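You operate a simulated robot arm through the tools that you are given. There is no shell and no other tool. Be economical: measure what you need, move in short steps, check, and stop when the job is done.

You run a simulated robot arm. Do the job below in one go: nothing can be reset, and whatever is moved stays where it is left.

TASK
Undo both thumb screws, open the cover and switch the brush link off.

Only the result counts: the job must be done as asked and must still hold three seconds after the hand-in. Knocking over, shifting, dropping, spilling or breaking anything else fails it. Lids that push on must go on centred and level and be pressed home; caps that screw on are set level and turned clockwise until they are tight.

THE ROBOT
A 6-joint arm with a two-finger gripper on a trunk, on a base that drives. Base frame: it is fixed to the floor where the robot stands at the start and does not move with it; the origin is under the middle of the robot, x ahead of it, y to its left, z up. Readings come in m, rad, newtons and seconds.
With the tool pointing down near the work surface it reaches from about 0.28 to 0.72 m from the robot's upright axis, wherever it stands. Its first joint turns from -2.897 to 2.897 rad. Places, roughly: brush link lever [0.7, -0.1, 0.9]; brush starter [0.7, -0.1, 1.2]; cabinet isolator [0.4, -0.2, 1.3]; feed link lever [0.7, 0.1, 0.9]; feed starter [0.7, 0.2, 1.2]; left thumb screw [0.7, 0.2, 1]; lift link lever [0.7, 0, 0.9]; lift starter [0.7, 0.1, 1.2]; right thumb screw [0.7, -0.1, 1]; terminal cover [0.7, 0.1, 0.9]. Payload 1.57 kg.
The tool frame sits at the grasp point between the pads (the TCP): z along the fingers, y along the line on which they close. The tips reach 0.021 m beyond it. Largest opening 0.07 m; the body of the gripper starts 0.05 m behind the TCP.
Orientation is told as [roll, pitch, yaw] about the base's x, y, z axes, in that order, counted from this pose: with the fingers straight down and closing along the base's y, the tool's x points along the base's -x, its y along +y and its z along -z.

THE INTERFACE
- The arm moves only by the tool move_arm. Its argument "moves" is a list of rows, each a list of 7 numbers: the shift along the tool's x, y, z in units of 100 mm (1.0 is 100 mm), then the turn, a rotation vector about the tool's x, y, z in units of 90 degrees (1.0 is 90 degrees), then the gripper command, from -1 (fully open) to 1 (shut), values between in proportion. In form: [[x, y, z, rx, ry, rz, fingers], ...]. A call has 1 to 20 rows; each row is the pose to reach, as a shift and turn from the pose commanded when the call began, along the tool's axes at that moment. A call with a number of a shift or a turn outside -1 to 1 is refused whole. A row lasts 0.2 s, in which the tool goes at most 0.05 m and 0.15 rad; a call with a longer step from one row to the next is refused whole, and so is a gripper value outside its range. A pose out of reach is approached as far as the arm can. The call stops where the force on the tool passes 90 N (or 10 N more than at its start, if that is more) or the arm is blocked; 0.2 s more then pass. Each finger halts on what it meets, pressing with about 25 N; the grip force reading is that of the motor and also rises with nothing between the fingers. The clock runs only during rows and for 0.2 s after the last one: add rows that repeat a pose to give the fingers time. The reply holds the time, the measured pose of the TCP, the force on the tool along the base axes, the opening and the grip force, in the units named above and with some noise, with the torque about the TCP (base axes, N m) and any sound that the robot's microphone picked up.
- Cameras (640 x 400 px; columns grow to the right, rows downward): "scene" is now at [0.022, 0.1135, 1.5046]; the picture's right is [-0.45, -0.89, 0.00], its down [-0.47, 0.23, -0.85] and it looks along [0.76, -0.38, -0.52] (base axes); focal length 250 px, centre (320, 200). "wrist" rides on the gripper at [0.079, 0.004, -0.081] in the tool frame; the picture's right is [-0.05, 1.00, 0.00], its down [-0.67, -0.04, -0.74] and it looks along [-0.74, -0.04, 0.67] (tool axes); focal length 256 px, centre (320, 200). There is no depth. A picture from a camera that has moved, and an enlarged one, comes with that camera's place and axes in the base frame and with its lens.
- capture(camera): a new picture of that camera. It takes no simulated time.
- base_move(legs): drives the robot by 1 to 6 legs, each [ahead, left, turn to the left] in m, m and rad, along the robot's own axes; the way and the turn of a leg run together, so that a leg with both is an arc; at most 1.5 m and 3.142 rad a leg. The arm and the cameras ride along, it lands a little off, and it stops where it bumps. It gives what a move gives.
- turn_head(pan, tilt): turns the head with the scene camera to pan (to the left, within 2.705 rad either way) and tilt (down, from -0.506 to 1.204), counted from straight ahead of the robot. It gives what a move gives.
- enlarge(camera, box): a new picture of the part [left, top, right, bottom] of that camera's present view, enlarged. It takes no simulated time.
- close_job(): hands the job in; it is judged then, once.

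Go step by step. Nothing tells you exact positions but the pictures and the camera data: compare them with the known pose of the tool, close in by small moves and look again before you grip or let go. The budget is 120 turns and 82 pictures, counting those below and the enlarged ones. Unless the task says otherwise, let go and move clear before handing in, and close with one line.

The tools are called after ">>>" by a JSON object that holds its "method" and its "body". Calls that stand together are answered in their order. move_arm: Moves the arm, as the interface text tells. Its arguments: {"type":"object","properties":{"moves":{"type":"array","items":{"type":"array","items":{"type":"number"}}}},"required":["moves"]} The other tools are called the same way: base_move (legs) drives the base; turn_head (pan, tilt) turns the head that bears the scene camera; capture (camera) takes a picture; enlarge (camera, box) takes an enlarged picture of a part of a camera's view; close_job () hands the job in.

At the start:

```text
t: 0.0
tool_pos: [0.4083, -0.0835, 1.2134]
tcp_rot: [0.002, 0.001, 0.0]
contact_force: [-0.4, 0.1, 0.1]
wrist_torque: [-0.03, 0.01, 0.0]
opening: 0.0704
grip_force: 0.0
robot x, y, heading: [-0.0076, -0.0034, 0.006]
head pan, tilt: [-0.463, 0.55]
```

scene: 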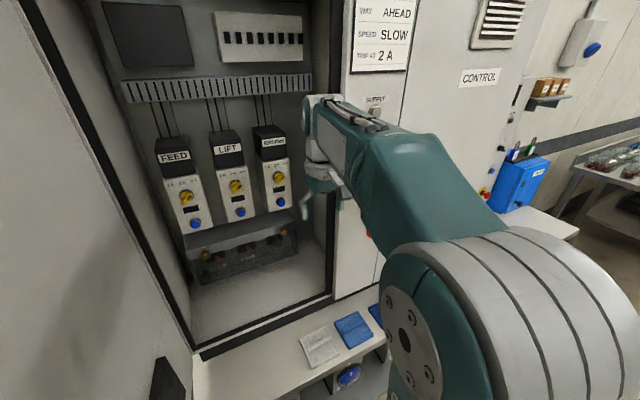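
wrist: 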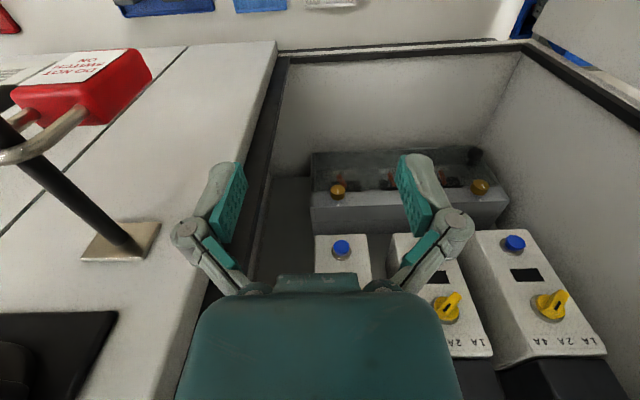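

I see the open cabinet with three starters and a smoked cover with two brass thumb screws, and a red tag on the isolator. I'll look closer first.

>>> {"method": "turn_head", "body": {"pan": -0.1, "tilt": 0.6}}

>>> {"method": "enlarge", "body": {"camera": "wrist", "box": [260, 120, 620, 345]}}

>>> {"method": "capture", "body": {"camera": "scene"}}

```text
t: 0.8
tool_pos: [0.4084, -0.084, 1.212]
tcp_rot: [0.001, 0.0, 0.0]
contact_force: [-0.3, -0.3, -0.2]
wrist_torque: [0.0, 0.0, -0.03]
opening: 0.0703
grip_force: 0.0
robot x, y, heading: [0.0019, -0.0009, -0.001]
head pan, tilt: [-0.099, 0.6]
```

```text
1.78 times, centred on (440, 232) of wrist
camera zoom: at [0.3281, -0.0821, 1.2947], right [0.05, 1.0, 0.0], down [0.67, -0.04, 0.74], along [0.74, -0.04, -0.67], focal length 455 px, centre (107, 142)
```

zoom: 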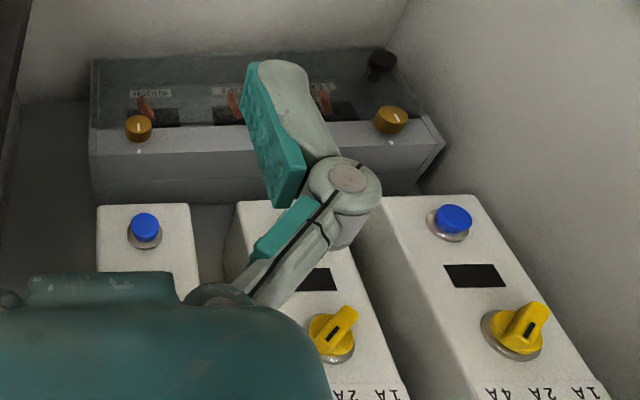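

```text
78 pictures are left
camera scene: at [0.0296, 0.1447, 1.5], right [-0.1, -0.99, 0.0], down [-0.56, 0.06, -0.82], along [0.82, -0.08, -0.57], focal length 250 px, centre (320, 200)
```

scene: 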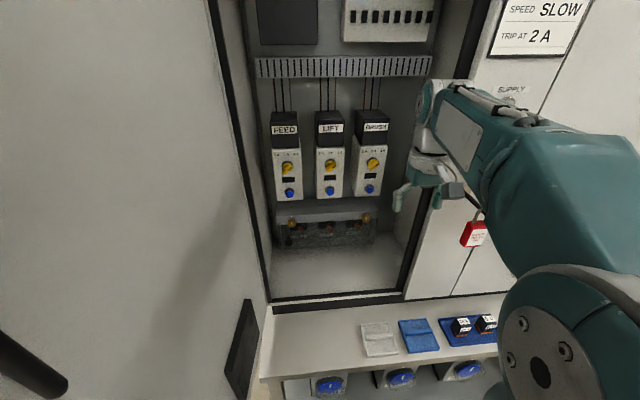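

The screws are on the cover's upper front edge. I'll zoom in on it from the scene camera.

>>> {"method": "enlarge", "body": {"camera": "scene", "box": [250, 190, 410, 290]}}

>>> {"method": "enlarge", "body": {"camera": "scene", "box": [250, 100, 410, 200]}}

>>> {"method": "enlarge", "body": {"camera": "wrist", "box": [300, 130, 540, 280]}}

>>> {"method": "enlarge", "body": {"camera": "scene", "box": [340, 280, 520, 400]}}

```text
4.00 times, centred on (330, 240) of scene
camera zoom: at [0.0296, 0.1447, 1.5], right [-0.1, -0.99, 0.0], down [-0.56, 0.06, -0.82], along [0.82, -0.08, -0.57], focal length 999 px, centre (280, 40)
```

zoom: 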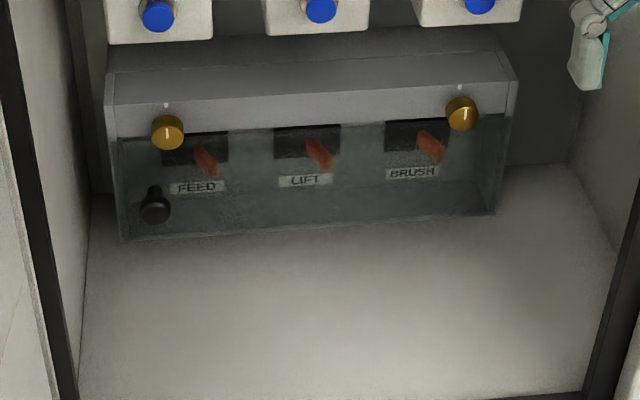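

```text
4.00 times, centred on (330, 150) of scene
camera zoom: at [0.0296, 0.1447, 1.5], right [-0.1, -0.99, 0.0], down [-0.56, 0.06, -0.82], along [0.82, -0.08, -0.57], focal length 999 px, centre (280, 400)
```

zoom: 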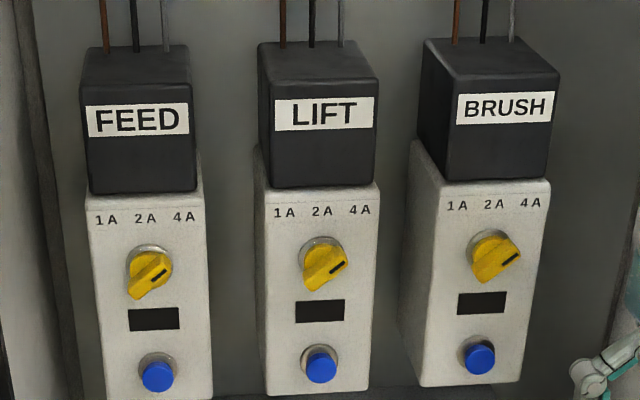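

```text
2.67 times, centred on (420, 205) of wrist
camera zoom: at [0.3281, -0.0821, 1.2947], right [0.05, 1.0, 0.0], down [0.67, -0.04, 0.74], along [0.74, -0.04, -0.67], focal length 683 px, centre (53, 187)
```

zoom: 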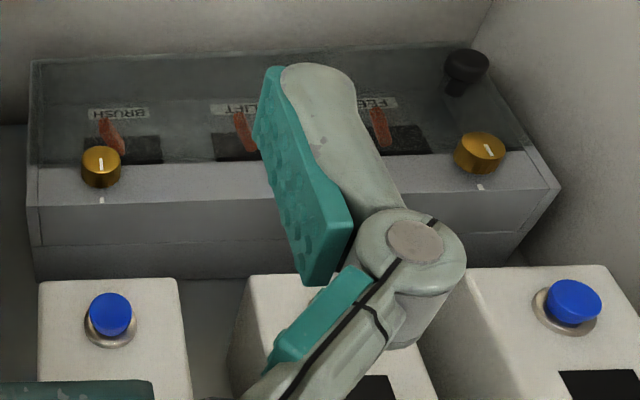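

```text
3.33 times, centred on (430, 340) of scene
camera zoom: at [0.0296, 0.1447, 1.5], right [-0.1, -0.99, 0.0], down [-0.56, 0.06, -0.82], along [0.82, -0.08, -0.57], focal length 832 px, centre (-47, -267)
```

zoom: 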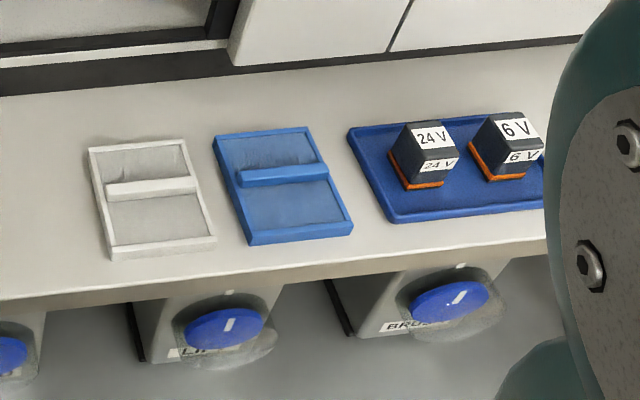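

Screws are at about (0.655, 0.175, 0.986) and (0.66, -0.068, 0.98), facing the robot; the black knob is near (0.638, 0.19, 0.92). I'll swing the tool to point ahead, in front of the cabinet opening.

>>> {"method": "move_arm", "body": {"moves": [[0, 0.2, 0, 0, 0, 0, -1], [0, 0.4, 0.1, 0, -0.0833, 0, -1], [0, 0.6, 0.2, 0, -0.1667, 0, -1], [0, 0.8, 0.3, 0, -0.25, 0, -1], [0, 1, 0.4, 0, -0.3333, 0, -1], [0, 1, 0.5, 0, -0.4167, 0, -1], [0, 1, 0.6, 0, -0.5, 0, -1], [0, 1, 0.7, 0, -0.5833, 0, -1], [0, 1, 0.8, 0, -0.6667, 0, -1], [0, 1, 0.9, 0, -0.75, 0, -1], [0, 1, 1, 0, -0.8333, 0, -1], [0, 1, 1, 0, -0.9167, 0, -1], [0, 1, 1, 0, -1, 0, -1], [0, 1, 1, 0, -1, 0, -1]]}}

>>> {"method": "capture", "body": {"camera": "wrist"}}

>>> {"method": "capture", "body": {"camera": "scene"}}

```text
t: 3.8
tool_pos: [0.4569, 0.0205, 1.1436]
tcp_rot: [-1.204, -1.57, 1.206]
contact_force: [-0.2, -1.1, -0.7]
wrist_torque: [-0.02, -0.01, -0.01]
opening: 0.07
grip_force: 0.1
out of reach, approached as far as the arm can: row 9, 10, 11, 12, 13, 14
robot x, y, heading: [0.0001, 0.0005, 0.0]
head pan, tilt: [-0.099, 0.6]
```

```text
73 pictures are left
camera wrist: at [0.3744, 0.0235, 1.0628], right [0.0, 1.0, 0.05], down [-0.74, -0.03, 0.67], along [0.67, -0.04, 0.74], focal length 256 px, centre (320, 200)
```

wrist: 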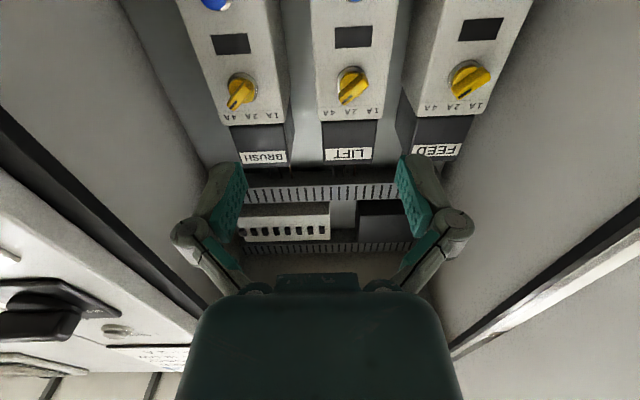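

```text
72 pictures are left
camera scene: at [0.0292, 0.1453, 1.4999], right [-0.1, -1.0, 0.0], down [-0.56, 0.06, -0.82], along [0.82, -0.08, -0.57], focal length 250 px, centre (320, 200)
```

scene: 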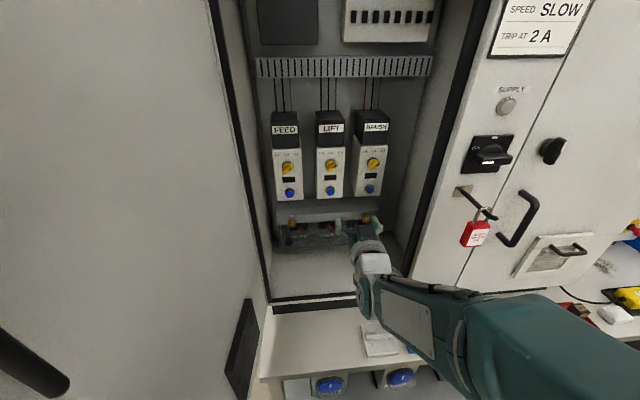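

The tool now points ahead, with the camera below it. I'll approach the left screw.

>>> {"method": "move_arm", "body": {"moves": [[0, 0, 0.4, 0, 0, 0, -1], [0.3, 0.3, 0.7, 0, 0, 0, -1], [0.6, 0.6, 1, 0, 0, 0, -1], [0.8, 0.8, 1, 0, 0, 0, -1], [1, 1, 1, 0, 0, 0, -1], [1, 1, 1, 0, 0, 0, -1], [1, 1, 1, 0, 0, 0, -1]]}}

>>> {"method": "capture", "body": {"camera": "wrist"}}

```text
refused: row 2 steps farther than a row can; nothing moved
```

```text
71 pictures are left
camera wrist: at [0.3744, 0.0235, 1.0628], right [0.0, 1.0, 0.05], down [-0.74, -0.03, 0.67], along [0.67, -0.04, 0.74], focal length 256 px, centre (320, 200)
```

wrist: 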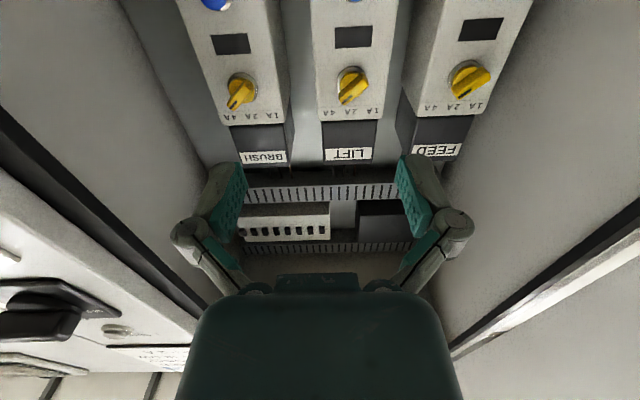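

One row stepped too far; I'll use smaller steps for the same approach.

>>> {"method": "move_arm", "body": {"moves": [[0, 0, 0.3, 0, 0, 0, -1], [0.2, 0.2, 0.6, 0, 0, 0, -1], [0.4, 0.4, 0.8, 0, 0, 0, -1], [0.6, 0.6, 1, 0, 0, 0, -1], [0.8, 0.8, 1, 0, 0, 0, -1], [1, 1, 1, 0, 0, 0, -1], [1, 1, 1, 0, 0, 0, -1], [1, 1, 1, 0, 0, 0, -1]]}}

>>> {"method": "capture", "body": {"camera": "wrist"}}

```text
t: 5.6
tool_pos: [0.5553, 0.1188, 1.0412]
tcp_rot: [-0.759, -1.57, 0.76]
contact_force: [0.9, 0.1, -0.2]
wrist_torque: [-0.03, -0.02, -0.02]
opening: 0.0703
grip_force: 0.1
robot x, y, heading: [0.001, 0.0013, 0.001]
head pan, tilt: [-0.099, 0.6]
```

```text
70 pictures are left
camera wrist: at [0.4732, 0.121, 0.9627], right [0.0, 1.0, 0.05], down [-0.74, -0.03, 0.67], along [0.67, -0.04, 0.74], focal length 256 px, centre (320, 200)
```

wrist: 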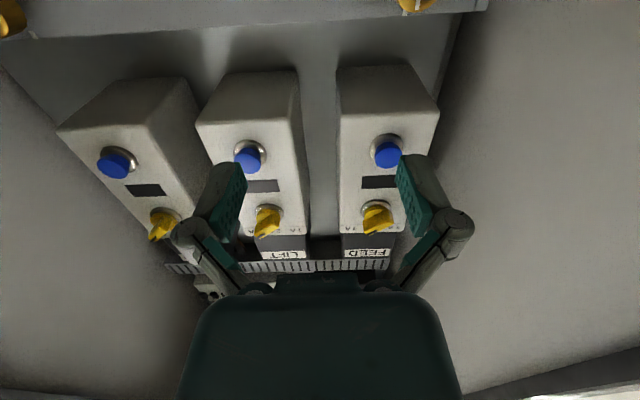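

>>> {"method": "move_arm", "body": {"moves": [[0.2, 0.2, 0, 0, 0, 0, -1], [0.4, 0.4, 0, 0, 0, 0, -1], [0.54, 0.56, 0, 0, 0, 0, -1], [0.54, 0.56, 0.2, 0, 0, 0, -1], [0.54, 0.56, 0.3, 0, 0, 0, -1], [0.54, 0.56, 0.3, 0, 0, 0, -1]]}}

>>> {"method": "capture", "body": {"camera": "wrist"}}

>>> {"method": "capture", "body": {"camera": "scene"}}

```text
t: 7.0
tool_pos: [0.5838, 0.1742, 0.988]
tcp_rot: [-0.906, -1.569, 0.905]
contact_force: [-0.7, -0.4, -0.5]
wrist_torque: [-0.02, -0.01, 0.01]
opening: 0.0702
grip_force: 0.1
robot x, y, heading: [-0.0016, 0.0007, 0.001]
head pan, tilt: [-0.099, 0.6]
```

```text
69 pictures are left
camera wrist: at [0.5024, 0.1766, 0.9077], right [0.0, 1.0, 0.05], down [-0.74, -0.03, 0.67], along [0.67, -0.04, 0.74], focal length 256 px, centre (320, 200)
```

wrist: 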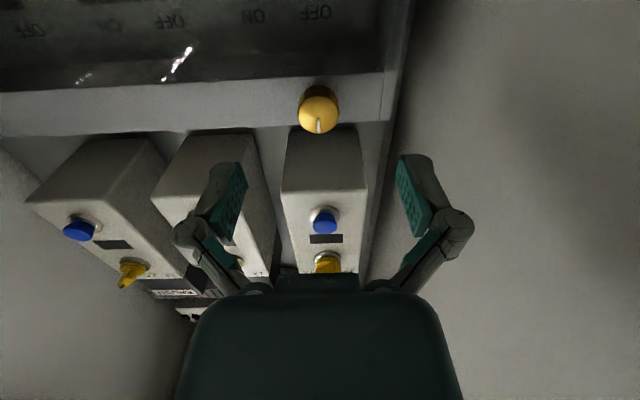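

```text
68 pictures are left
camera scene: at [0.0303, 0.1461, 1.4998], right [-0.1, -1.0, 0.0], down [-0.56, 0.05, -0.82], along [0.82, -0.08, -0.57], focal length 250 px, centre (320, 200)
```

scene: 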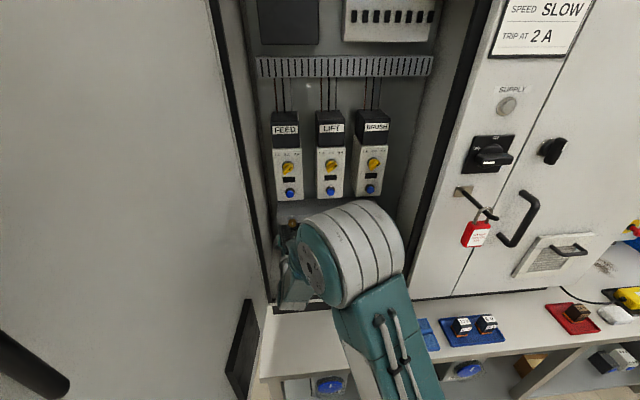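

The left screw sits right ahead of the fingers at about y=0.171, z=0.986, with its mark up. I'll move in.

>>> {"method": "move_arm", "body": {"moves": [[0.02, -0.03, 0.2, 0, 0, 0, -1], [0.02, -0.03, 0.4, 0, 0, 0, -1], [0.02, -0.03, 0.55, 0, 0, 0, -1], [0.02, -0.03, 0.55, 0, 0, 0, -1]]}}

>>> {"method": "capture", "body": {"camera": "wrist"}}

```text
t: 8.0
tool_pos: [0.6397, 0.1724, 0.9846]
tcp_rot: [-0.636, -1.568, 0.636]
contact_force: [0.7, 0.3, 1.1]
wrist_torque: [0.0, 0.01, 0.01]
opening: 0.07
grip_force: 0.0
robot x, y, heading: [-0.0011, 0.0024, -0.0]
head pan, tilt: [-0.099, 0.6]
```

```text
67 pictures are left
camera wrist: at [0.5576, 0.1739, 0.9057], right [0.0, 1.0, 0.05], down [-0.74, -0.03, 0.67], along [0.67, -0.04, 0.74], focal length 256 px, centre (320, 200)
```

wrist: 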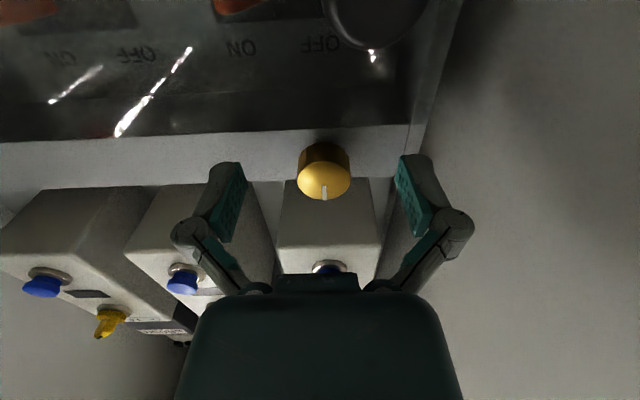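

>>> {"method": "move_arm", "body": {"moves": [[0, -0.01, 0.05, 0, 0, 0, -1], [0, -0.01, 0.05, 0, 0, 0, 0], [0, -0.01, 0.05, 0, 0, 0, 1], [0, -0.01, 0.05, 0, 0, 0, 1], [0, -0.01, 0.05, 0, 0, 0, 1]]}}

>>> {"method": "capture", "body": {"camera": "wrist"}}

```text
t: 9.2
tool_pos: [0.6439, 0.1719, 0.9849]
tcp_rot: [-1.248, -1.568, 1.251]
contact_force: [-9.6, 13.8, 1.0]
wrist_torque: [-0.09, -0.16, 0.23]
opening: 0.0247
grip_force: 32.4
robot x, y, heading: [0.0036, -0.004, 0.0]
head pan, tilt: [-0.099, 0.6]
```

```text
66 pictures are left
camera wrist: at [0.5619, 0.175, 0.9056], right [0.0, 1.0, 0.05], down [-0.74, -0.04, 0.67], along [0.67, -0.04, 0.74], focal length 256 px, centre (320, 200)
```

wrist: 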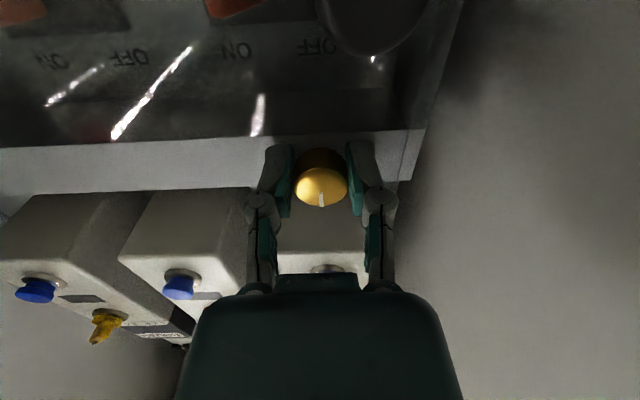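

Gripped (25 mm head). Turn counter-clockwise.

>>> {"method": "move_arm", "body": {"moves": [[0, 0.01, 0, 0, 0, -0.08, 1], [0, 0.01, 0, 0, 0, -0.16, 1], [0, 0.01, 0, 0, 0, -0.24, 1], [0, 0.01, 0, 0, 0, -0.32, 1], [0, 0.01, 0, 0, 0, -0.4, 1], [0, 0.01, 0, 0, 0, -0.48, 1], [0, 0.01, 0, 0, 0, -0.56, 1], [0, 0.01, 0, 0, 0, -0.64, 1], [0, 0.01, 0, 0, 0, -0.72, 1], [0, 0.01, 0, 0, 0, -0.8, 1], [0, 0.01, 0, 0, 0, -0.88, 1], [0, 0.01, 0, 0, 0, -0.96, 1]]}}

>>> {"method": "capture", "body": {"camera": "wrist"}}

```text
t: 11.8
tool_pos: [0.6426, 0.1717, 0.9883]
tcp_rot: [-1.575, -0.061, 1.571]
contact_force: [-32.5, -7.7, 23.0]
wrist_torque: [0.22, 0.89, -0.25]
opening: 0.0249
grip_force: 32.3
robot x, y, heading: [0.0026, -0.0004, 0.0]
head pan, tilt: [-0.099, 0.6]
```

```text
65 pictures are left
camera wrist: at [0.5608, 0.0902, 0.9791], right [0.0, 0.11, -0.99], down [-0.74, 0.66, 0.07], along [0.67, 0.74, 0.09], focal length 256 px, centre (320, 200)
```

wrist: 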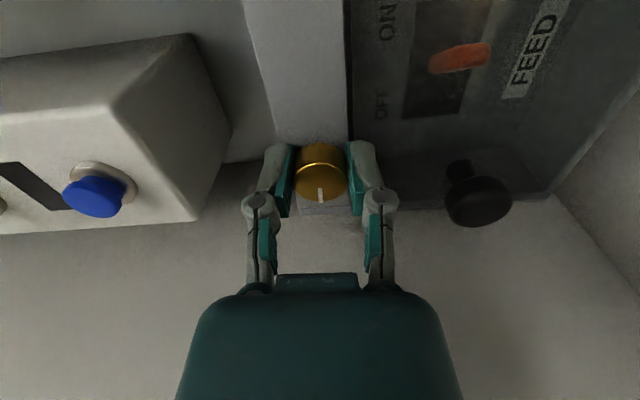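

The screw turns with the gripper and pushes outward; I'll continue the same way while backing off slightly.

>>> {"method": "move_arm", "body": {"moves": [[0, 0, -0.02, 0, 0, -0.08, 1], [0, 0, -0.02, 0, 0, -0.16, 1], [0, 0, -0.02, 0, 0, -0.24, 1], [0, 0, -0.02, 0, 0, -0.32, 1], [0, 0, -0.025, 0, 0, -0.4, 1], [0, 0, -0.025, 0, 0, -0.48, 1], [0, 0, -0.025, 0, 0, -0.56, 1], [0, 0, -0.03, 0, 0, -0.64, 1], [0, 0, -0.03, 0, 0, -0.72, 1], [0, 0, -0.035, 0, 0, -0.8, 1], [0, 0, -0.035, 0, 0, -0.88, 1], [0, 0, -0.04, 0, 0, -0.96, 1]]}}

>>> {"method": "capture", "body": {"camera": "wrist"}}

```text
t: 14.4
tool_pos: [0.6392, 0.1737, 0.9856]
tcp_rot: [-1.612, 1.252, 1.554]
contact_force: [21.2, 50.8, 29.5]
wrist_torque: [-0.24, -0.64, 0.25]
opening: 0.024
grip_force: 31.6
out of reach, approached as far as the arm can: row 11, 12
robot x, y, heading: [0.0012, 0.0044, 0.004]
head pan, tilt: [-0.099, 0.6]
```

```text
64 pictures are left
camera wrist: at [0.5574, 0.1414, 1.0577], right [0.02, -0.93, -0.36], down [-0.74, 0.23, -0.63], along [0.67, 0.29, -0.69], focal length 256 px, centre (320, 200)
```

wrist: 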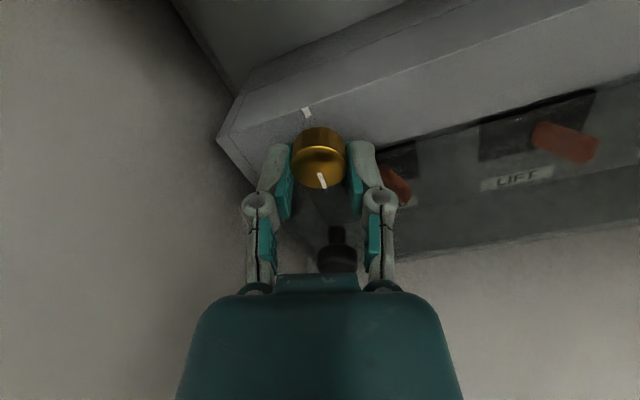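

The wrist is at its limit after about 160°. I'll release and look at the screw from farther back.

>>> {"method": "move_arm", "body": {"moves": [[0, 0, 0, 0, 0, 0, 0], [0, 0, 0, 0, 0, 0, -0.4], [0, 0, 0, 0, 0, 0, -0.4], [0, 0, -0.2, 0, 0, 0, -0.4], [0, 0, -0.4, 0, 0, 0, -0.4], [0, 0, -0.4, 0, 0, 0, -0.4]]}}

>>> {"method": "capture", "body": {"camera": "wrist"}}

```text
t: 15.8
tool_pos: [0.5992, 0.1644, 0.9787]
tcp_rot: [-1.574, 1.249, 1.577]
contact_force: [-0.2, -0.4, -0.3]
wrist_torque: [0.0, 0.01, 0.04]
opening: 0.0491
grip_force: 0.2
robot x, y, heading: [0.0039, -0.0027, -0.003]
head pan, tilt: [-0.099, 0.6]
```

```text
63 pictures are left
camera wrist: at [0.5171, 0.133, 1.0529], right [0.01, -0.93, -0.37], down [-0.75, 0.24, -0.62], along [0.67, 0.28, -0.69], focal length 256 px, centre (320, 200)
```

wrist: 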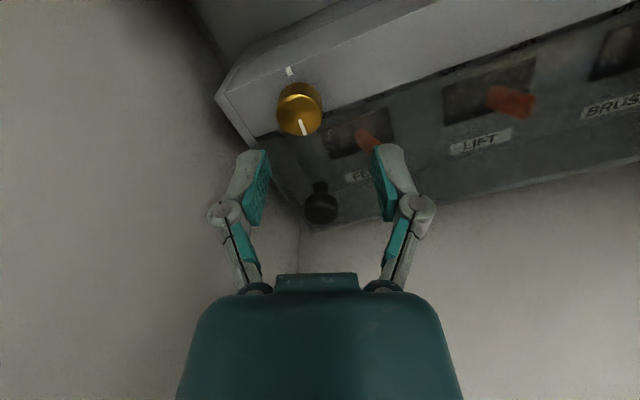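

The mark has gone from top to bottom, half a turn. I'll wind the wrist back for another stroke.

>>> {"method": "move_arm", "body": {"moves": [[0, 0, 0, 0, 0, 0.09, -0.4], [0, 0, 0, 0, 0, 0.18, -0.4], [0, 0, 0, 0, 0, 0.27, -0.4], [0, 0, 0, 0, 0, 0.36, -0.4], [0, 0, 0, 0, 0, 0.45, -0.4], [0, 0, 0, 0, 0, 0.54, -0.4], [0, 0, 0, 0, 0, 0.63, -0.4], [0, 0, 0, 0, 0, 0.72, -0.4], [0, 0, 0, 0, 0, 0.81, -0.4], [0, 0, 0, 0, 0, 0.9, -0.4], [0, 0, 0, 0, 0, 0.98, -0.4]]}}

>>> {"method": "move_arm", "body": {"moves": [[0, 0, 0, 0, 0, 0.09, -0.4], [0, 0, 0, 0, 0, 0.18, -0.4], [0, 0, 0, 0, 0, 0.27, -0.4], [0, 0, 0, 0, 0, 0.36, -0.4], [0, 0, 0, 0, 0, 0.45, -0.4], [0, 0, 0, 0, 0, 0.54, -0.4], [0, 0, 0, 0, 0, 0.63, -0.4], [0, 0, 0, 0, 0, 0.72, -0.4], [0, 0, 0, 0, 0, 0.81, -0.4], [0, 0, 0, 0, 0, 0.9, -0.4], [0, 0, 0, 0, 0, 0.98, -0.4]]}}

>>> {"method": "capture", "body": {"camera": "wrist"}}

```text
t: 18.2
tool_pos: [0.5976, 0.1639, 0.98]
tcp_rot: [-1.572, -0.294, 1.578]
contact_force: [-0.3, -0.8, 1.0]
wrist_torque: [0.02, 0.01, -0.02]
opening: 0.0489
grip_force: 0.0
robot x, y, heading: [-0.0009, -0.0021, 0.0]
head pan, tilt: [-0.099, 0.6]
```

```text
t: 20.6
tool_pos: [0.5994, 0.1635, 0.98]
tcp_rot: [1.576, -1.309, -1.569]
contact_force: [-0.4, -0.1, 0.1]
wrist_torque: [-0.03, 0.01, 0.0]
opening: 0.0491
grip_force: 0.0
robot x, y, heading: [0.0003, 0.0003, -0.0]
head pan, tilt: [-0.099, 0.6]
```

```text
62 pictures are left
camera wrist: at [0.5166, 0.1866, 0.9044], right [-0.01, 0.95, 0.31], down [-0.74, -0.21, 0.63], along [0.67, -0.23, 0.71], focal length 256 px, centre (320, 200)
```

wrist: 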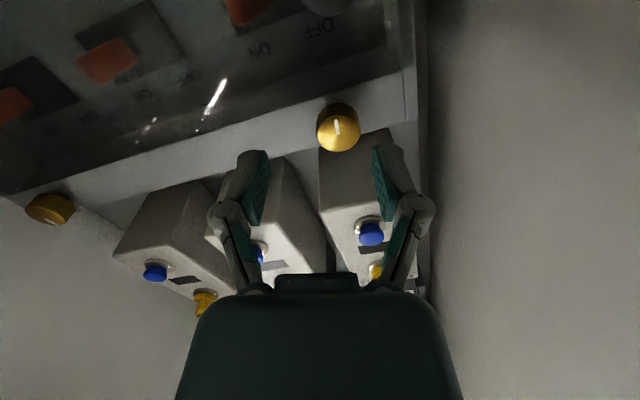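

>>> {"method": "move_arm", "body": {"moves": [[-0.02, 0.09, 0, 0, 0, 0.07, -0.4], [-0.02, 0.09, 0, 0, 0, 0.14, -0.4], [-0.02, 0.09, 0.1, 0, 0, 0.2, -0.4], [-0.02, 0.09, 0.25, 0, 0, 0.2, -0.4], [-0.02, 0.09, 0.4, 0, 0, 0.2, -0.4], [-0.02, 0.09, 0.4, 0, 0, 0.2, -0.4]]}}

>>> {"method": "capture", "body": {"camera": "wrist"}}

```text
t: 22.0
tool_pos: [0.637, 0.1722, 0.9842]
tcp_rot: [1.573, -0.997, -1.568]
contact_force: [0.4, 1.0, 0.1]
wrist_torque: [0.0, 0.0, 0.02]
opening: 0.0488
grip_force: 0.1
robot x, y, heading: [-0.0023, -0.0031, 0.004]
head pan, tilt: [-0.099, 0.6]
```

```text
61 pictures are left
camera wrist: at [0.5556, 0.2168, 0.9197], right [-0.01, 0.81, 0.59], down [-0.74, -0.4, 0.54], along [0.67, -0.43, 0.6], focal length 256 px, centre (320, 200)
```

wrist: 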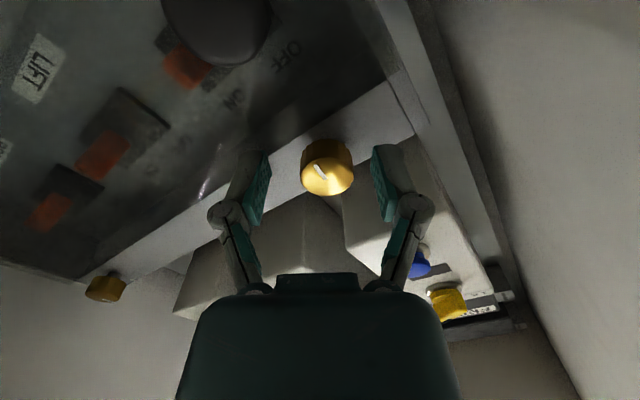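

Centred again; grip and turn the second stroke.

>>> {"method": "move_arm", "body": {"moves": [[0, 0, 0.03, 0, 0, 0, 0.3], [0, 0, 0.03, 0, 0, 0, 1], [0, 0, 0.03, 0, 0, 0, 1], [0, 0, 0.03, 0, 0, -0.09, 1], [0, 0, 0.025, 0, 0, -0.18, 1], [0, 0, 0.025, 0, 0, -0.27, 1], [0, 0, 0.02, 0, 0, -0.36, 1], [0, 0, 0.02, 0, 0, -0.45, 1], [0, 0, 0.015, 0, 0, -0.54, 1], [0, 0, 0.015, 0, 0, -0.63, 1], [0, 0, 0.01, 0, 0, -0.72, 1], [0, 0, 0.01, 0, 0, -0.81, 1], [0, 0, 0.01, 0, 0, -0.9, 1], [0, 0, 0.01, 0, 0, -0.98, 1]]}}

>>> {"method": "move_arm", "body": {"moves": [[0, 0, 0, 0, 0, -0.09, 1], [0, 0, -0.005, 0, 0, -0.18, 1], [0, 0, -0.005, 0, 0, -0.27, 1], [0, 0, -0.01, 0, 0, -0.36, 1], [0, 0, -0.01, 0, 0, -0.45, 1], [0, 0, -0.015, 0, 0, -0.54, 1], [0, 0, -0.015, 0, 0, -0.63, 1], [0, 0, -0.02, 0, 0, -0.72, 1], [0, 0, -0.02, 0, 0, -0.81, 1], [0, 0, -0.02, 0, 0, -0.9, 1], [0, 0, -0.02, 0, 0, -0.98, 1]]}}

>>> {"method": "capture", "body": {"camera": "wrist"}}

```text
t: 25.0
tool_pos: [0.6393, 0.1619, 0.9818]
tcp_rot: [-1.563, -0.61, 1.558]
contact_force: [-6.6, -51.1, -24.9]
wrist_torque: [0.46, -0.28, -0.36]
opening: 0.0212
grip_force: 32.4
robot x, y, heading: [0.0008, 0.0011, -0.005]
head pan, tilt: [-0.099, 0.6]
```

```text
t: 27.4
tool_pos: [0.6361, 0.1754, 0.9865]
tcp_rot: [-1.58, 0.938, 1.573]
contact_force: [-3.6, 16.0, 25.5]
wrist_torque: [0.35, -0.5, 0.28]
opening: 0.0245
grip_force: 32.1
robot x, y, heading: [-0.0003, -0.0016, -0.002]
head pan, tilt: [-0.099, 0.6]
```

```text
60 pictures are left
camera wrist: at [0.5549, 0.1224, 1.0462], right [0.01, -0.77, -0.63], down [-0.75, 0.42, -0.52], along [0.67, 0.48, -0.57], focal length 256 px, centre (320, 200)
```

wrist: 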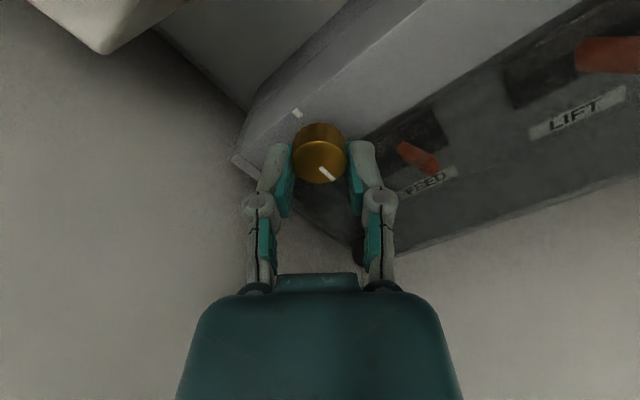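

The mark points down as before this stroke, so the screw seems to be at a stop after half a turn. I'll let go and look.

>>> {"method": "move_arm", "body": {"moves": [[0, 0, 0, 0, 0, 0, 0], [0, 0, 0, 0, 0, 0, -0.4], [0, 0, 0, 0, 0, 0, -0.4], [0, 0, -0.2, 0, 0, 0, -0.4], [0, 0, -0.4, 0, 0, 0, -0.4], [0, 0, -0.6, 0, 0, 0, -0.4], [0, 0, -0.6, 0, 0, 0, -0.4]]}}

>>> {"method": "capture", "body": {"camera": "wrist"}}

>>> {"method": "enlarge", "body": {"camera": "scene", "box": [250, 190, 410, 290]}}

```text
t: 29.0
tool_pos: [0.5762, 0.1718, 0.9842]
tcp_rot: [-1.575, 0.934, 1.576]
contact_force: [0.3, -0.1, 0.4]
wrist_torque: [0.04, 0.03, 0.02]
opening: 0.0487
grip_force: 0.0
robot x, y, heading: [0.001, -0.0005, 0.0]
head pan, tilt: [-0.099, 0.6]
```

```text
59 pictures are left
camera wrist: at [0.4949, 0.1189, 1.0455], right [0.01, -0.77, -0.64], down [-0.75, 0.42, -0.52], along [0.67, 0.48, -0.57], focal length 256 px, centre (320, 200)
```

wrist: 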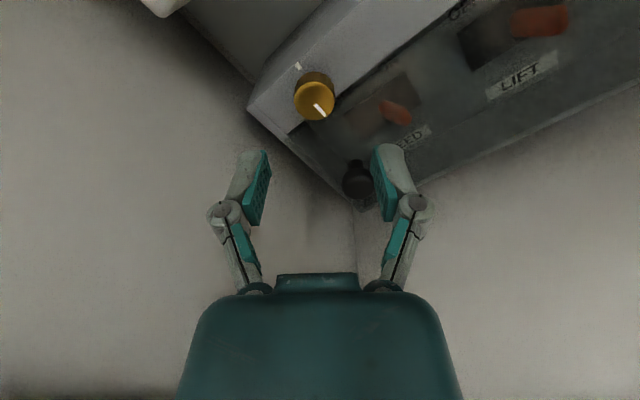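

```text
4.00 times, centred on (330, 240) of scene
camera zoom: at [0.0302, 0.1464, 1.4998], right [-0.1, -1.0, 0.0], down [-0.56, 0.05, -0.82], along [0.82, -0.08, -0.57], focal length 999 px, centre (280, 40)
```

zoom: 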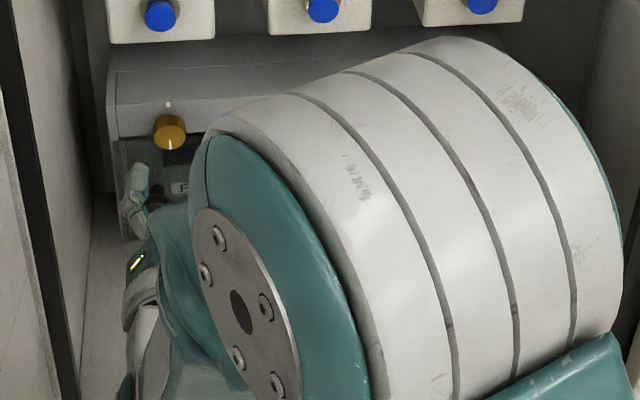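

I'll test with a short fresh grip whether it still turns.

>>> {"method": "move_arm", "body": {"moves": [[0, 0, 0, 0, 0, 0.09, -0.4], [0, 0, 0, 0, 0, 0.18, -0.4], [0, 0, 0, 0, 0, 0.27, -0.4], [0, 0, 0, 0, 0, 0.36, -0.4], [0, 0, 0, 0, 0, 0.45, -0.4], [0, 0, 0, 0, 0, 0.54, -0.4], [0, 0, 0, 0, 0, 0.63, -0.4], [0, 0, 0, 0, 0, 0.72, -0.4], [0, 0, 0, 0, 0, 0.81, -0.4], [0, 0, 0, 0, 0, 0.9, -0.4], [0, 0, 0, 0, 0, 0.98, -0.4], [0, 0, 0.2, 0, 0, 0.98, -0.4], [0, 0, 0.4, 0, 0, 0.98, -0.4], [0, 0, 0.55, 0, 0, 0.98, -0.4], [0, 0, 0.64, 0, 0, 0.98, -0.4], [0, 0, 0.64, 0, 0, 0.98, -0.4]]}}

>>> {"method": "capture", "body": {"camera": "wrist"}}

```text
t: 32.4
tool_pos: [0.6413, 0.1728, 0.983]
tcp_rot: [-1.572, -0.605, 1.577]
contact_force: [-0.7, 0.1, -0.5]
wrist_torque: [-0.03, -0.03, -0.01]
opening: 0.049
grip_force: 0.0
robot x, y, heading: [-0.0001, -0.0002, -0.003]
head pan, tilt: [-0.099, 0.6]
```

```text
57 pictures are left
camera wrist: at [0.5605, 0.1073, 0.9353], right [0.0, 0.61, -0.79], down [-0.75, 0.52, 0.41], along [0.66, 0.59, 0.46], focal length 256 px, centre (320, 200)
```

wrist: 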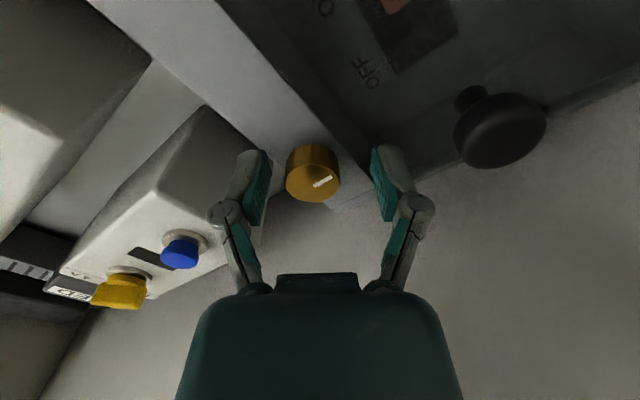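

>>> {"method": "move_arm", "body": {"moves": [[0, -0.03, 0, 0, 0, 0, -0.4], [0, -0.03, 0, 0, 0, 0, 0.3], [0, -0.03, 0, 0, 0, 0, 1], [0, -0.03, 0, 0, 0, 0, 1], [0, -0.03, 0, 0, 0, -0.09, 1], [0, -0.03, 0, 0, 0, -0.18, 1], [0, -0.03, 0, 0, 0, -0.27, 1], [0, -0.03, 0, 0, 0, -0.36, 1], [0, -0.03, 0, 0, 0, -0.45, 1], [0, -0.03, 0, 0, 0, -0.5, 1]]}}

>>> {"method": "capture", "body": {"camera": "wrist"}}

```text
t: 34.6
tool_pos: [0.6404, 0.1703, 0.9902]
tcp_rot: [-1.578, 0.182, 1.575]
contact_force: [-4.6, -2.9, 24.7]
wrist_torque: [0.41, -0.38, -0.01]
opening: 0.0251
grip_force: 32.0
robot x, y, heading: [-0.001, -0.0024, -0.001]
head pan, tilt: [-0.099, 0.6]
```

```text
56 pictures are left
camera wrist: at [0.5594, 0.0892, 0.9987], right [0.01, -0.13, -0.99], down [-0.75, 0.66, -0.09], along [0.66, 0.74, -0.09], focal length 256 px, centre (320, 200)
```

wrist: 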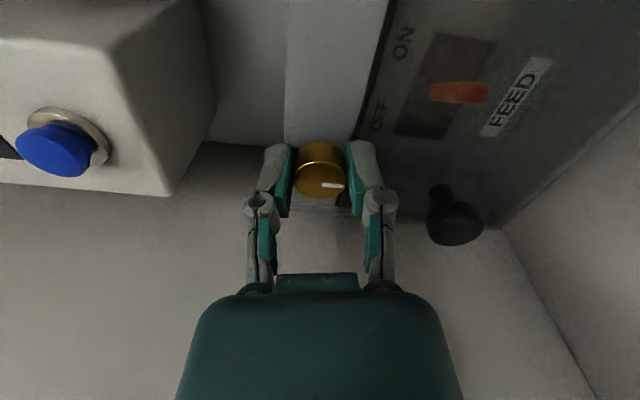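

It slips at a stop with the mark down, so the left screw is fully undone. Release, back off and head for the right screw.

>>> {"method": "move_arm", "body": {"moves": [[0, 0, 0, 0, 0, 0, 0], [0, 0, 0, 0, 0, 0, -0.4], [0, 0, 0, 0, 0, 0, -0.4], [0, 0, -0.3, 0, 0, 0, -0.4], [0, 0, -0.6, 0, 0, 0, -0.4], [0, 0, -0.6, 0, 0, 0.09, -0.4], [0, 0, -0.6, 0, 0, 0.18, -0.4], [0, 0, -0.6, 0, 0, 0.27, -0.4], [0, 0, -0.6, 0, 0, 0.36, -0.4], [0, 0, -0.6, 0, 0, 0.45, -0.4], [0, 0, -0.6, 0, 0, 0.54, -0.4], [0, 0, -0.6, 0, 0, 0.63, -0.4], [0, 0, -0.6, 0, 0, 0.72, -0.4], [0, 0, -0.6, 0, 0, 0.81, -0.4], [0, 0, -0.6, 0, 0, 0.9, -0.4], [0, 0, -0.6, 0, 0, 0.98, -0.4]]}}

```text
t: 38.0
tool_pos: [0.5808, 0.1701, 0.9854]
tcp_rot: [-1.578, -1.361, 1.585]
contact_force: [-0.7, 0.1, 0.2]
wrist_torque: [-0.02, 0.02, -0.04]
opening: 0.0493
grip_force: 0.0
robot x, y, heading: [0.0035, 0.0012, -0.002]
head pan, tilt: [-0.099, 0.6]
```

>>> {"method": "move_arm", "body": {"moves": [[0.02, -0.1, 0, 0, 0, 0.09, -0.4], [0.04, -0.2, 0, 0, 0, 0.18, -0.4], [0.06, -0.3, 0, 0, 0, 0.27, -0.4], [0.09, -0.4, 0, 0, 0, 0.36, -0.4], [0.11, -0.5, 0, 0, 0, 0.45, -0.4], [0.13, -0.6, 0, 0, 0, 0.54, -0.4], [0.15, -0.7, 0, 0, 0, 0.63, -0.4], [0.17, -0.8, 0, 0, 0, 0.72, -0.4], [0.19, -0.9, 0, 0, 0, 0.81, -0.4], [0.21, -0.98, 0, 0, 0, 0.9, -0.4], [0.21, -0.98, 0, 0, 0, 0.98, -0.4]]}}

```text
t: 40.4
tool_pos: [0.5827, 0.0688, 0.9875]
tcp_rot: [1.572, -0.24, -1.565]
contact_force: [0.2, -0.3, 0.8]
wrist_torque: [0.02, -0.01, 0.0]
opening: 0.0489
grip_force: 0.1
robot x, y, heading: [0.0027, -0.0007, -0.002]
head pan, tilt: [-0.099, 0.6]
```

>>> {"method": "move_arm", "body": {"moves": [[-0.1, -0.025, 0, 0, 0, 0.09, -0.4], [-0.2, -0.05, 0, 0, 0, 0.18, -0.4], [-0.3, -0.075, 0, 0, 0, 0.27, -0.4], [-0.4, -0.1, 0, 0, 0, 0.36, -0.4], [-0.5, -0.12, 0, 0, 0, 0.45, -0.4], [-0.6, -0.15, 0, 0, 0, 0.54, -0.4], [-0.7, -0.17, 0, 0, 0, 0.63, -0.4], [-0.85, -0.21, 0, 0, 0, 0.7, -0.4], [-1, -0.25, 0, 0, 0, 0.7, -0.4], [-1, -0.25, 0, 0, 0, 0.7, -0.4]]}}

>>> {"method": "capture", "body": {"camera": "wrist"}}

```text
t: 42.6
tool_pos: [0.5827, -0.033, 0.9859]
tcp_rot: [1.572, 0.86, -1.564]
contact_force: [0.3, 0.5, 0.3]
wrist_torque: [0.01, 0.0, -0.01]
opening: 0.0488
grip_force: 0.2
robot x, y, heading: [-0.001, 0.0016, 0.0]
head pan, tilt: [-0.099, 0.6]
```

```text
55 pictures are left
camera wrist: at [0.5012, 0.0129, 1.049], right [0.0, -0.79, 0.61], down [-0.74, -0.41, -0.53], along [0.67, -0.45, -0.59], focal length 256 px, centre (320, 200)
```

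wrist: 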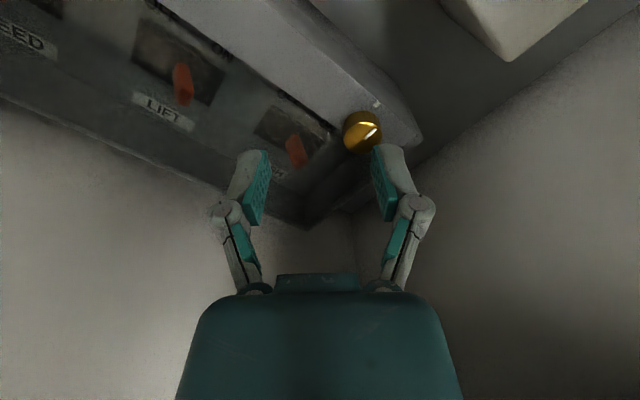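

>>> {"method": "move_arm", "body": {"moves": [[-0.11, 0.13, 0, 0, 0, 0, -0.4], [-0.215, 0.26, 0, 0, 0, 0, -0.4], [-0.215, 0.26, 0.15, 0, 0, 0, -0.4], [-0.215, 0.26, 0.3, 0, 0, 0, -0.4], [-0.215, 0.26, 0.3, 0, 0, 0, -0.4]]}}

>>> {"method": "capture", "body": {"camera": "wrist"}}

```text
t: 43.8
tool_pos: [0.6118, -0.0667, 0.9869]
tcp_rot: [1.573, 0.858, -1.562]
contact_force: [0.3, 0.4, -0.2]
wrist_torque: [-0.02, 0.0, 0.0]
opening: 0.0489
grip_force: 0.1
robot x, y, heading: [0.0008, 0.0009, 0.001]
head pan, tilt: [-0.099, 0.6]
```

```text
54 pictures are left
camera wrist: at [0.53, -0.0201, 1.0494], right [0.0, -0.79, 0.61], down [-0.74, -0.41, -0.53], along [0.67, -0.45, -0.59], focal length 256 px, centre (320, 200)
```

wrist: 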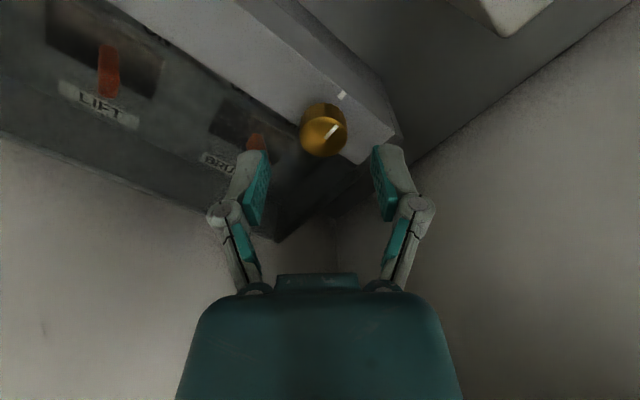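

Right screw centred, mark up. Advance, grip and turn.

>>> {"method": "move_arm", "body": {"moves": [[0.005, 0.01, 0.15, 0, 0, 0, -0.4], [0.005, 0.01, 0.32, 0, 0, 0, -0.4], [0.005, 0.01, 0.32, 0, 0, 0, 0.2], [0.005, 0.01, 0.32, 0, 0, 0, 1], [0.005, 0.01, 0.32, 0, 0, 0, 1], [0.005, 0.01, 0.32, 0, 0, -0.09, 1], [0.005, 0.01, 0.32, 0, 0, -0.18, 1], [0.005, 0.01, 0.315, 0, 0, -0.27, 1], [0.005, 0.01, 0.315, 0, 0, -0.36, 1], [0.005, 0.01, 0.31, 0, 0, -0.45, 1], [0.005, 0.01, 0.31, 0, 0, -0.54, 1], [0.005, 0.01, 0.305, 0, 0, -0.63, 1], [0.005, 0.01, 0.305, 0, 0, -0.72, 1], [0.005, 0.01, 0.3, 0, 0, -0.81, 1], [0.005, 0.01, 0.3, 0, 0, -0.9, 1], [0.005, 0.01, 0.3, 0, 0, -0.98, 1]]}}

>>> {"method": "capture", "body": {"camera": "wrist"}}

```text
t: 47.2
tool_pos: [0.6411, -0.0667, 0.9885]
tcp_rot: [1.572, -0.684, -1.565]
contact_force: [-39.8, 1.7, -3.1]
wrist_torque: [0.1, 0.24, -0.21]
opening: 0.0247
grip_force: 32.3
robot x, y, heading: [0.0002, -0.0015, 0.003]
head pan, tilt: [-0.099, 0.6]
```

```text
53 pictures are left
camera wrist: at [0.5588, -0.0044, 0.9414], right [0.0, 0.59, 0.81], down [-0.74, -0.54, 0.39], along [0.67, -0.6, 0.44], focal length 256 px, centre (320, 200)
```

wrist: 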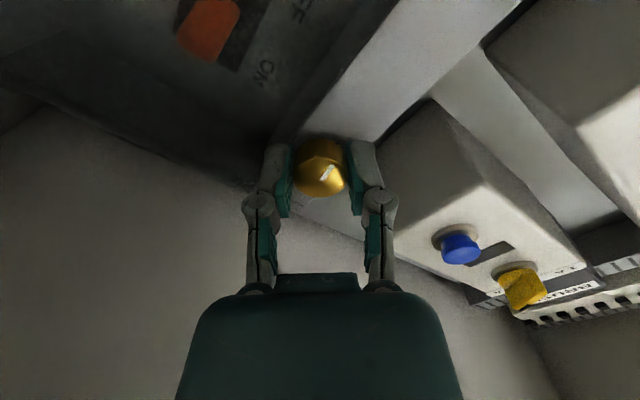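

Turning well; continue with a slight retreat.

>>> {"method": "move_arm", "body": {"moves": [[0, 0, -0.02, 0, 0, -0.09, 1], [0, 0, -0.02, 0, 0, -0.18, 1], [0, 0, -0.025, 0, 0, -0.27, 1], [0, 0, -0.025, 0, 0, -0.36, 1], [0, 0, -0.03, 0, 0, -0.45, 1], [0, 0, -0.03, 0, 0, -0.54, 1], [0, 0, -0.035, 0, 0, -0.63, 1], [0, 0, -0.035, 0, 0, -0.72, 1], [0, 0, -0.04, 0, 0, -0.81, 1], [0, 0, -0.04, 0, 0, -0.9, 1], [0, 0, -0.04, 0, 0, -0.98, 1]]}}

>>> {"method": "capture", "body": {"camera": "wrist"}}

```text
t: 49.6
tool_pos: [0.6384, -0.0662, 0.9892]
tcp_rot: [-1.576, -0.918, 1.582]
contact_force: [27.0, -4.3, -9.8]
wrist_torque: [-0.02, 0.22, -0.13]
opening: 0.0242
grip_force: 31.6
robot x, y, heading: [-0.0017, -0.003, 0.002]
head pan, tilt: [-0.099, 0.6]
```

```text
52 pictures are left
camera wrist: at [0.5586, -0.114, 0.9232], right [0.0, 0.83, -0.56], down [-0.75, 0.37, 0.55], along [0.66, 0.42, 0.62], focal length 256 px, centre (320, 200)
```

wrist: 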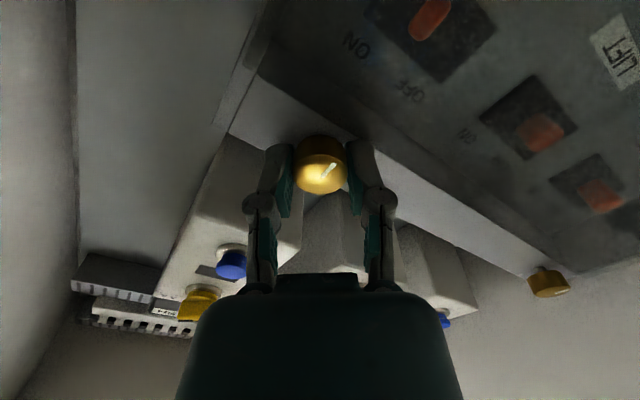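

Almost down but maybe not at the stop. I'll release, wind back and regrip to reach the stop without swinging the camera to the wall.

>>> {"method": "move_arm", "body": {"moves": [[0, 0, 0.01, 0, 0, 0, 0], [0, 0, 0.01, 0, 0, 0, -0.4], [0, 0, 0.01, 0, 0, 0, -0.4], [0, 0, 0.01, 0, 0, 0.09, -0.4], [0, 0, 0.01, 0, 0, 0.18, -0.4], [0, 0, 0.01, 0, 0, 0.27, -0.4], [0, 0, 0.01, 0, 0, 0.36, -0.4], [0, 0, 0.01, 0, 0, 0.45, -0.4], [0, 0, 0.01, 0, 0, 0.54, -0.4], [0, 0, 0.01, 0, 0, 0.63, -0.4], [0, 0, 0.01, 0, 0, 0.7, -0.4], [0, 0, 0.01, 0, 0, 0.7, 0.2], [0, 0, 0.01, 0, 0, 0.7, 1], [0, 0, 0.01, 0, 0, 0.7, 1], [0, 0, 0.01, 0, 0, 0.61, 1], [0, 0, 0.01, 0, 0, 0.52, 1], [0, 0, 0.01, 0, 0, 0.43, 1], [0, 0, 0.01, 0, 0, 0.34, 1], [0, 0, 0.01, 0, 0, 0.25, 1], [0, 0, 0.01, 0, 0, 0.16, 1]]}}

>>> {"method": "capture", "body": {"camera": "wrist"}}

```text
t: 53.8
tool_pos: [0.64, -0.0675, 0.988]
tcp_rot: [-1.575, -1.169, 1.581]
contact_force: [-1.1, -2.0, 0.1]
wrist_torque: [0.35, 0.02, -0.06]
opening: 0.0247
grip_force: 32.0
robot x, y, heading: [0.0003, -0.0013, 0.001]
head pan, tilt: [-0.099, 0.6]
```

```text
51 pictures are left
camera wrist: at [0.5583, -0.0968, 0.9132], right [-0.01, 0.94, -0.34], down [-0.75, 0.22, 0.63], along [0.66, 0.26, 0.7], focal length 256 px, centre (320, 200)
```

wrist: 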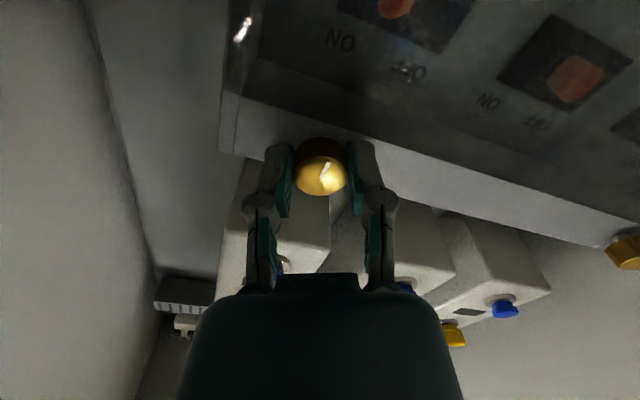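

Mark is straight down and torque shows the stop, so both screws are undone. I'll release, back off and study the cover.

>>> {"method": "move_arm", "body": {"moves": [[0, 0, 0, 0, 0, 0, 0], [0, 0, 0, 0, 0, 0, -0.4], [0, 0, 0, 0, 0, 0, -0.4], [0, 0.1, -0.3, 0, 0, 0.09, -0.4], [0, 0.2, -0.6, 0, 0, 0.18, -0.4], [0, 0.4, -0.8, 0, 0, 0.27, -0.4], [0, 0.6, -0.9, 0, 0, 0.27, -0.4], [0, 0.8, -0.9, 0, 0, 0.27, -0.4], [0, 1, -0.9, 0, 0, 0.27, -0.4], [0, 1, -0.9, 0, 0, 0.27, -0.4]]}}

>>> {"method": "capture", "body": {"camera": "wrist"}}

>>> {"method": "capture", "body": {"camera": "scene"}}

```text
t: 56.0
tool_pos: [0.5481, 0.0237, 0.9474]
tcp_rot: [1.641, -1.547, -1.635]
contact_force: [0.4, 1.3, 0.2]
wrist_torque: [0.02, -0.02, 0.01]
opening: 0.049
grip_force: 0.1
robot x, y, heading: [-0.0008, 0.002, 0.002]
head pan, tilt: [-0.099, 0.6]
```

```text
50 pictures are left
camera wrist: at [0.4674, 0.0291, 0.8692], right [-0.01, 1.0, 0.08], down [-0.75, -0.06, 0.66], along [0.67, -0.05, 0.74], focal length 256 px, centre (320, 200)
```

wrist: 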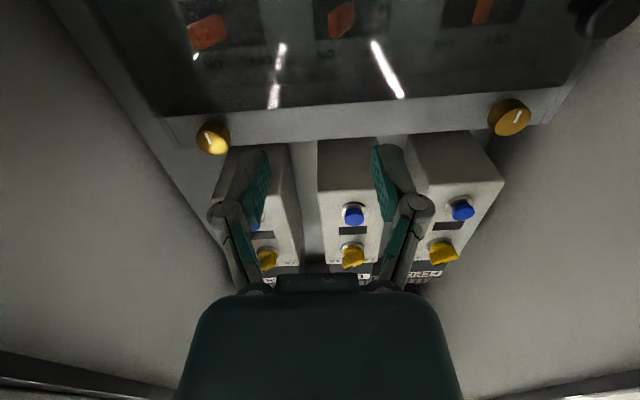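

```text
49 pictures are left
camera scene: at [0.0302, 0.1455, 1.4999], right [-0.1, -1.0, 0.0], down [-0.56, 0.06, -0.82], along [0.82, -0.08, -0.57], focal length 250 px, centre (320, 200)
```

scene: 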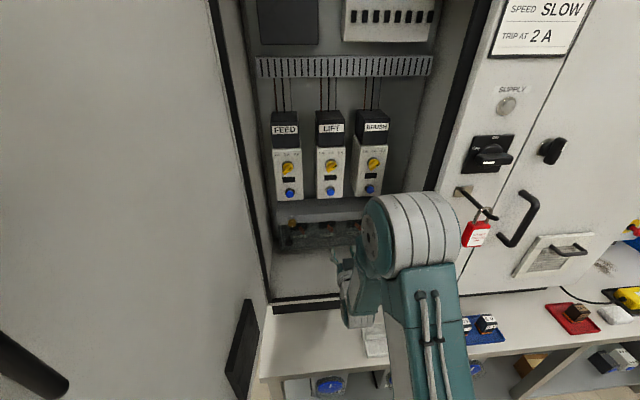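

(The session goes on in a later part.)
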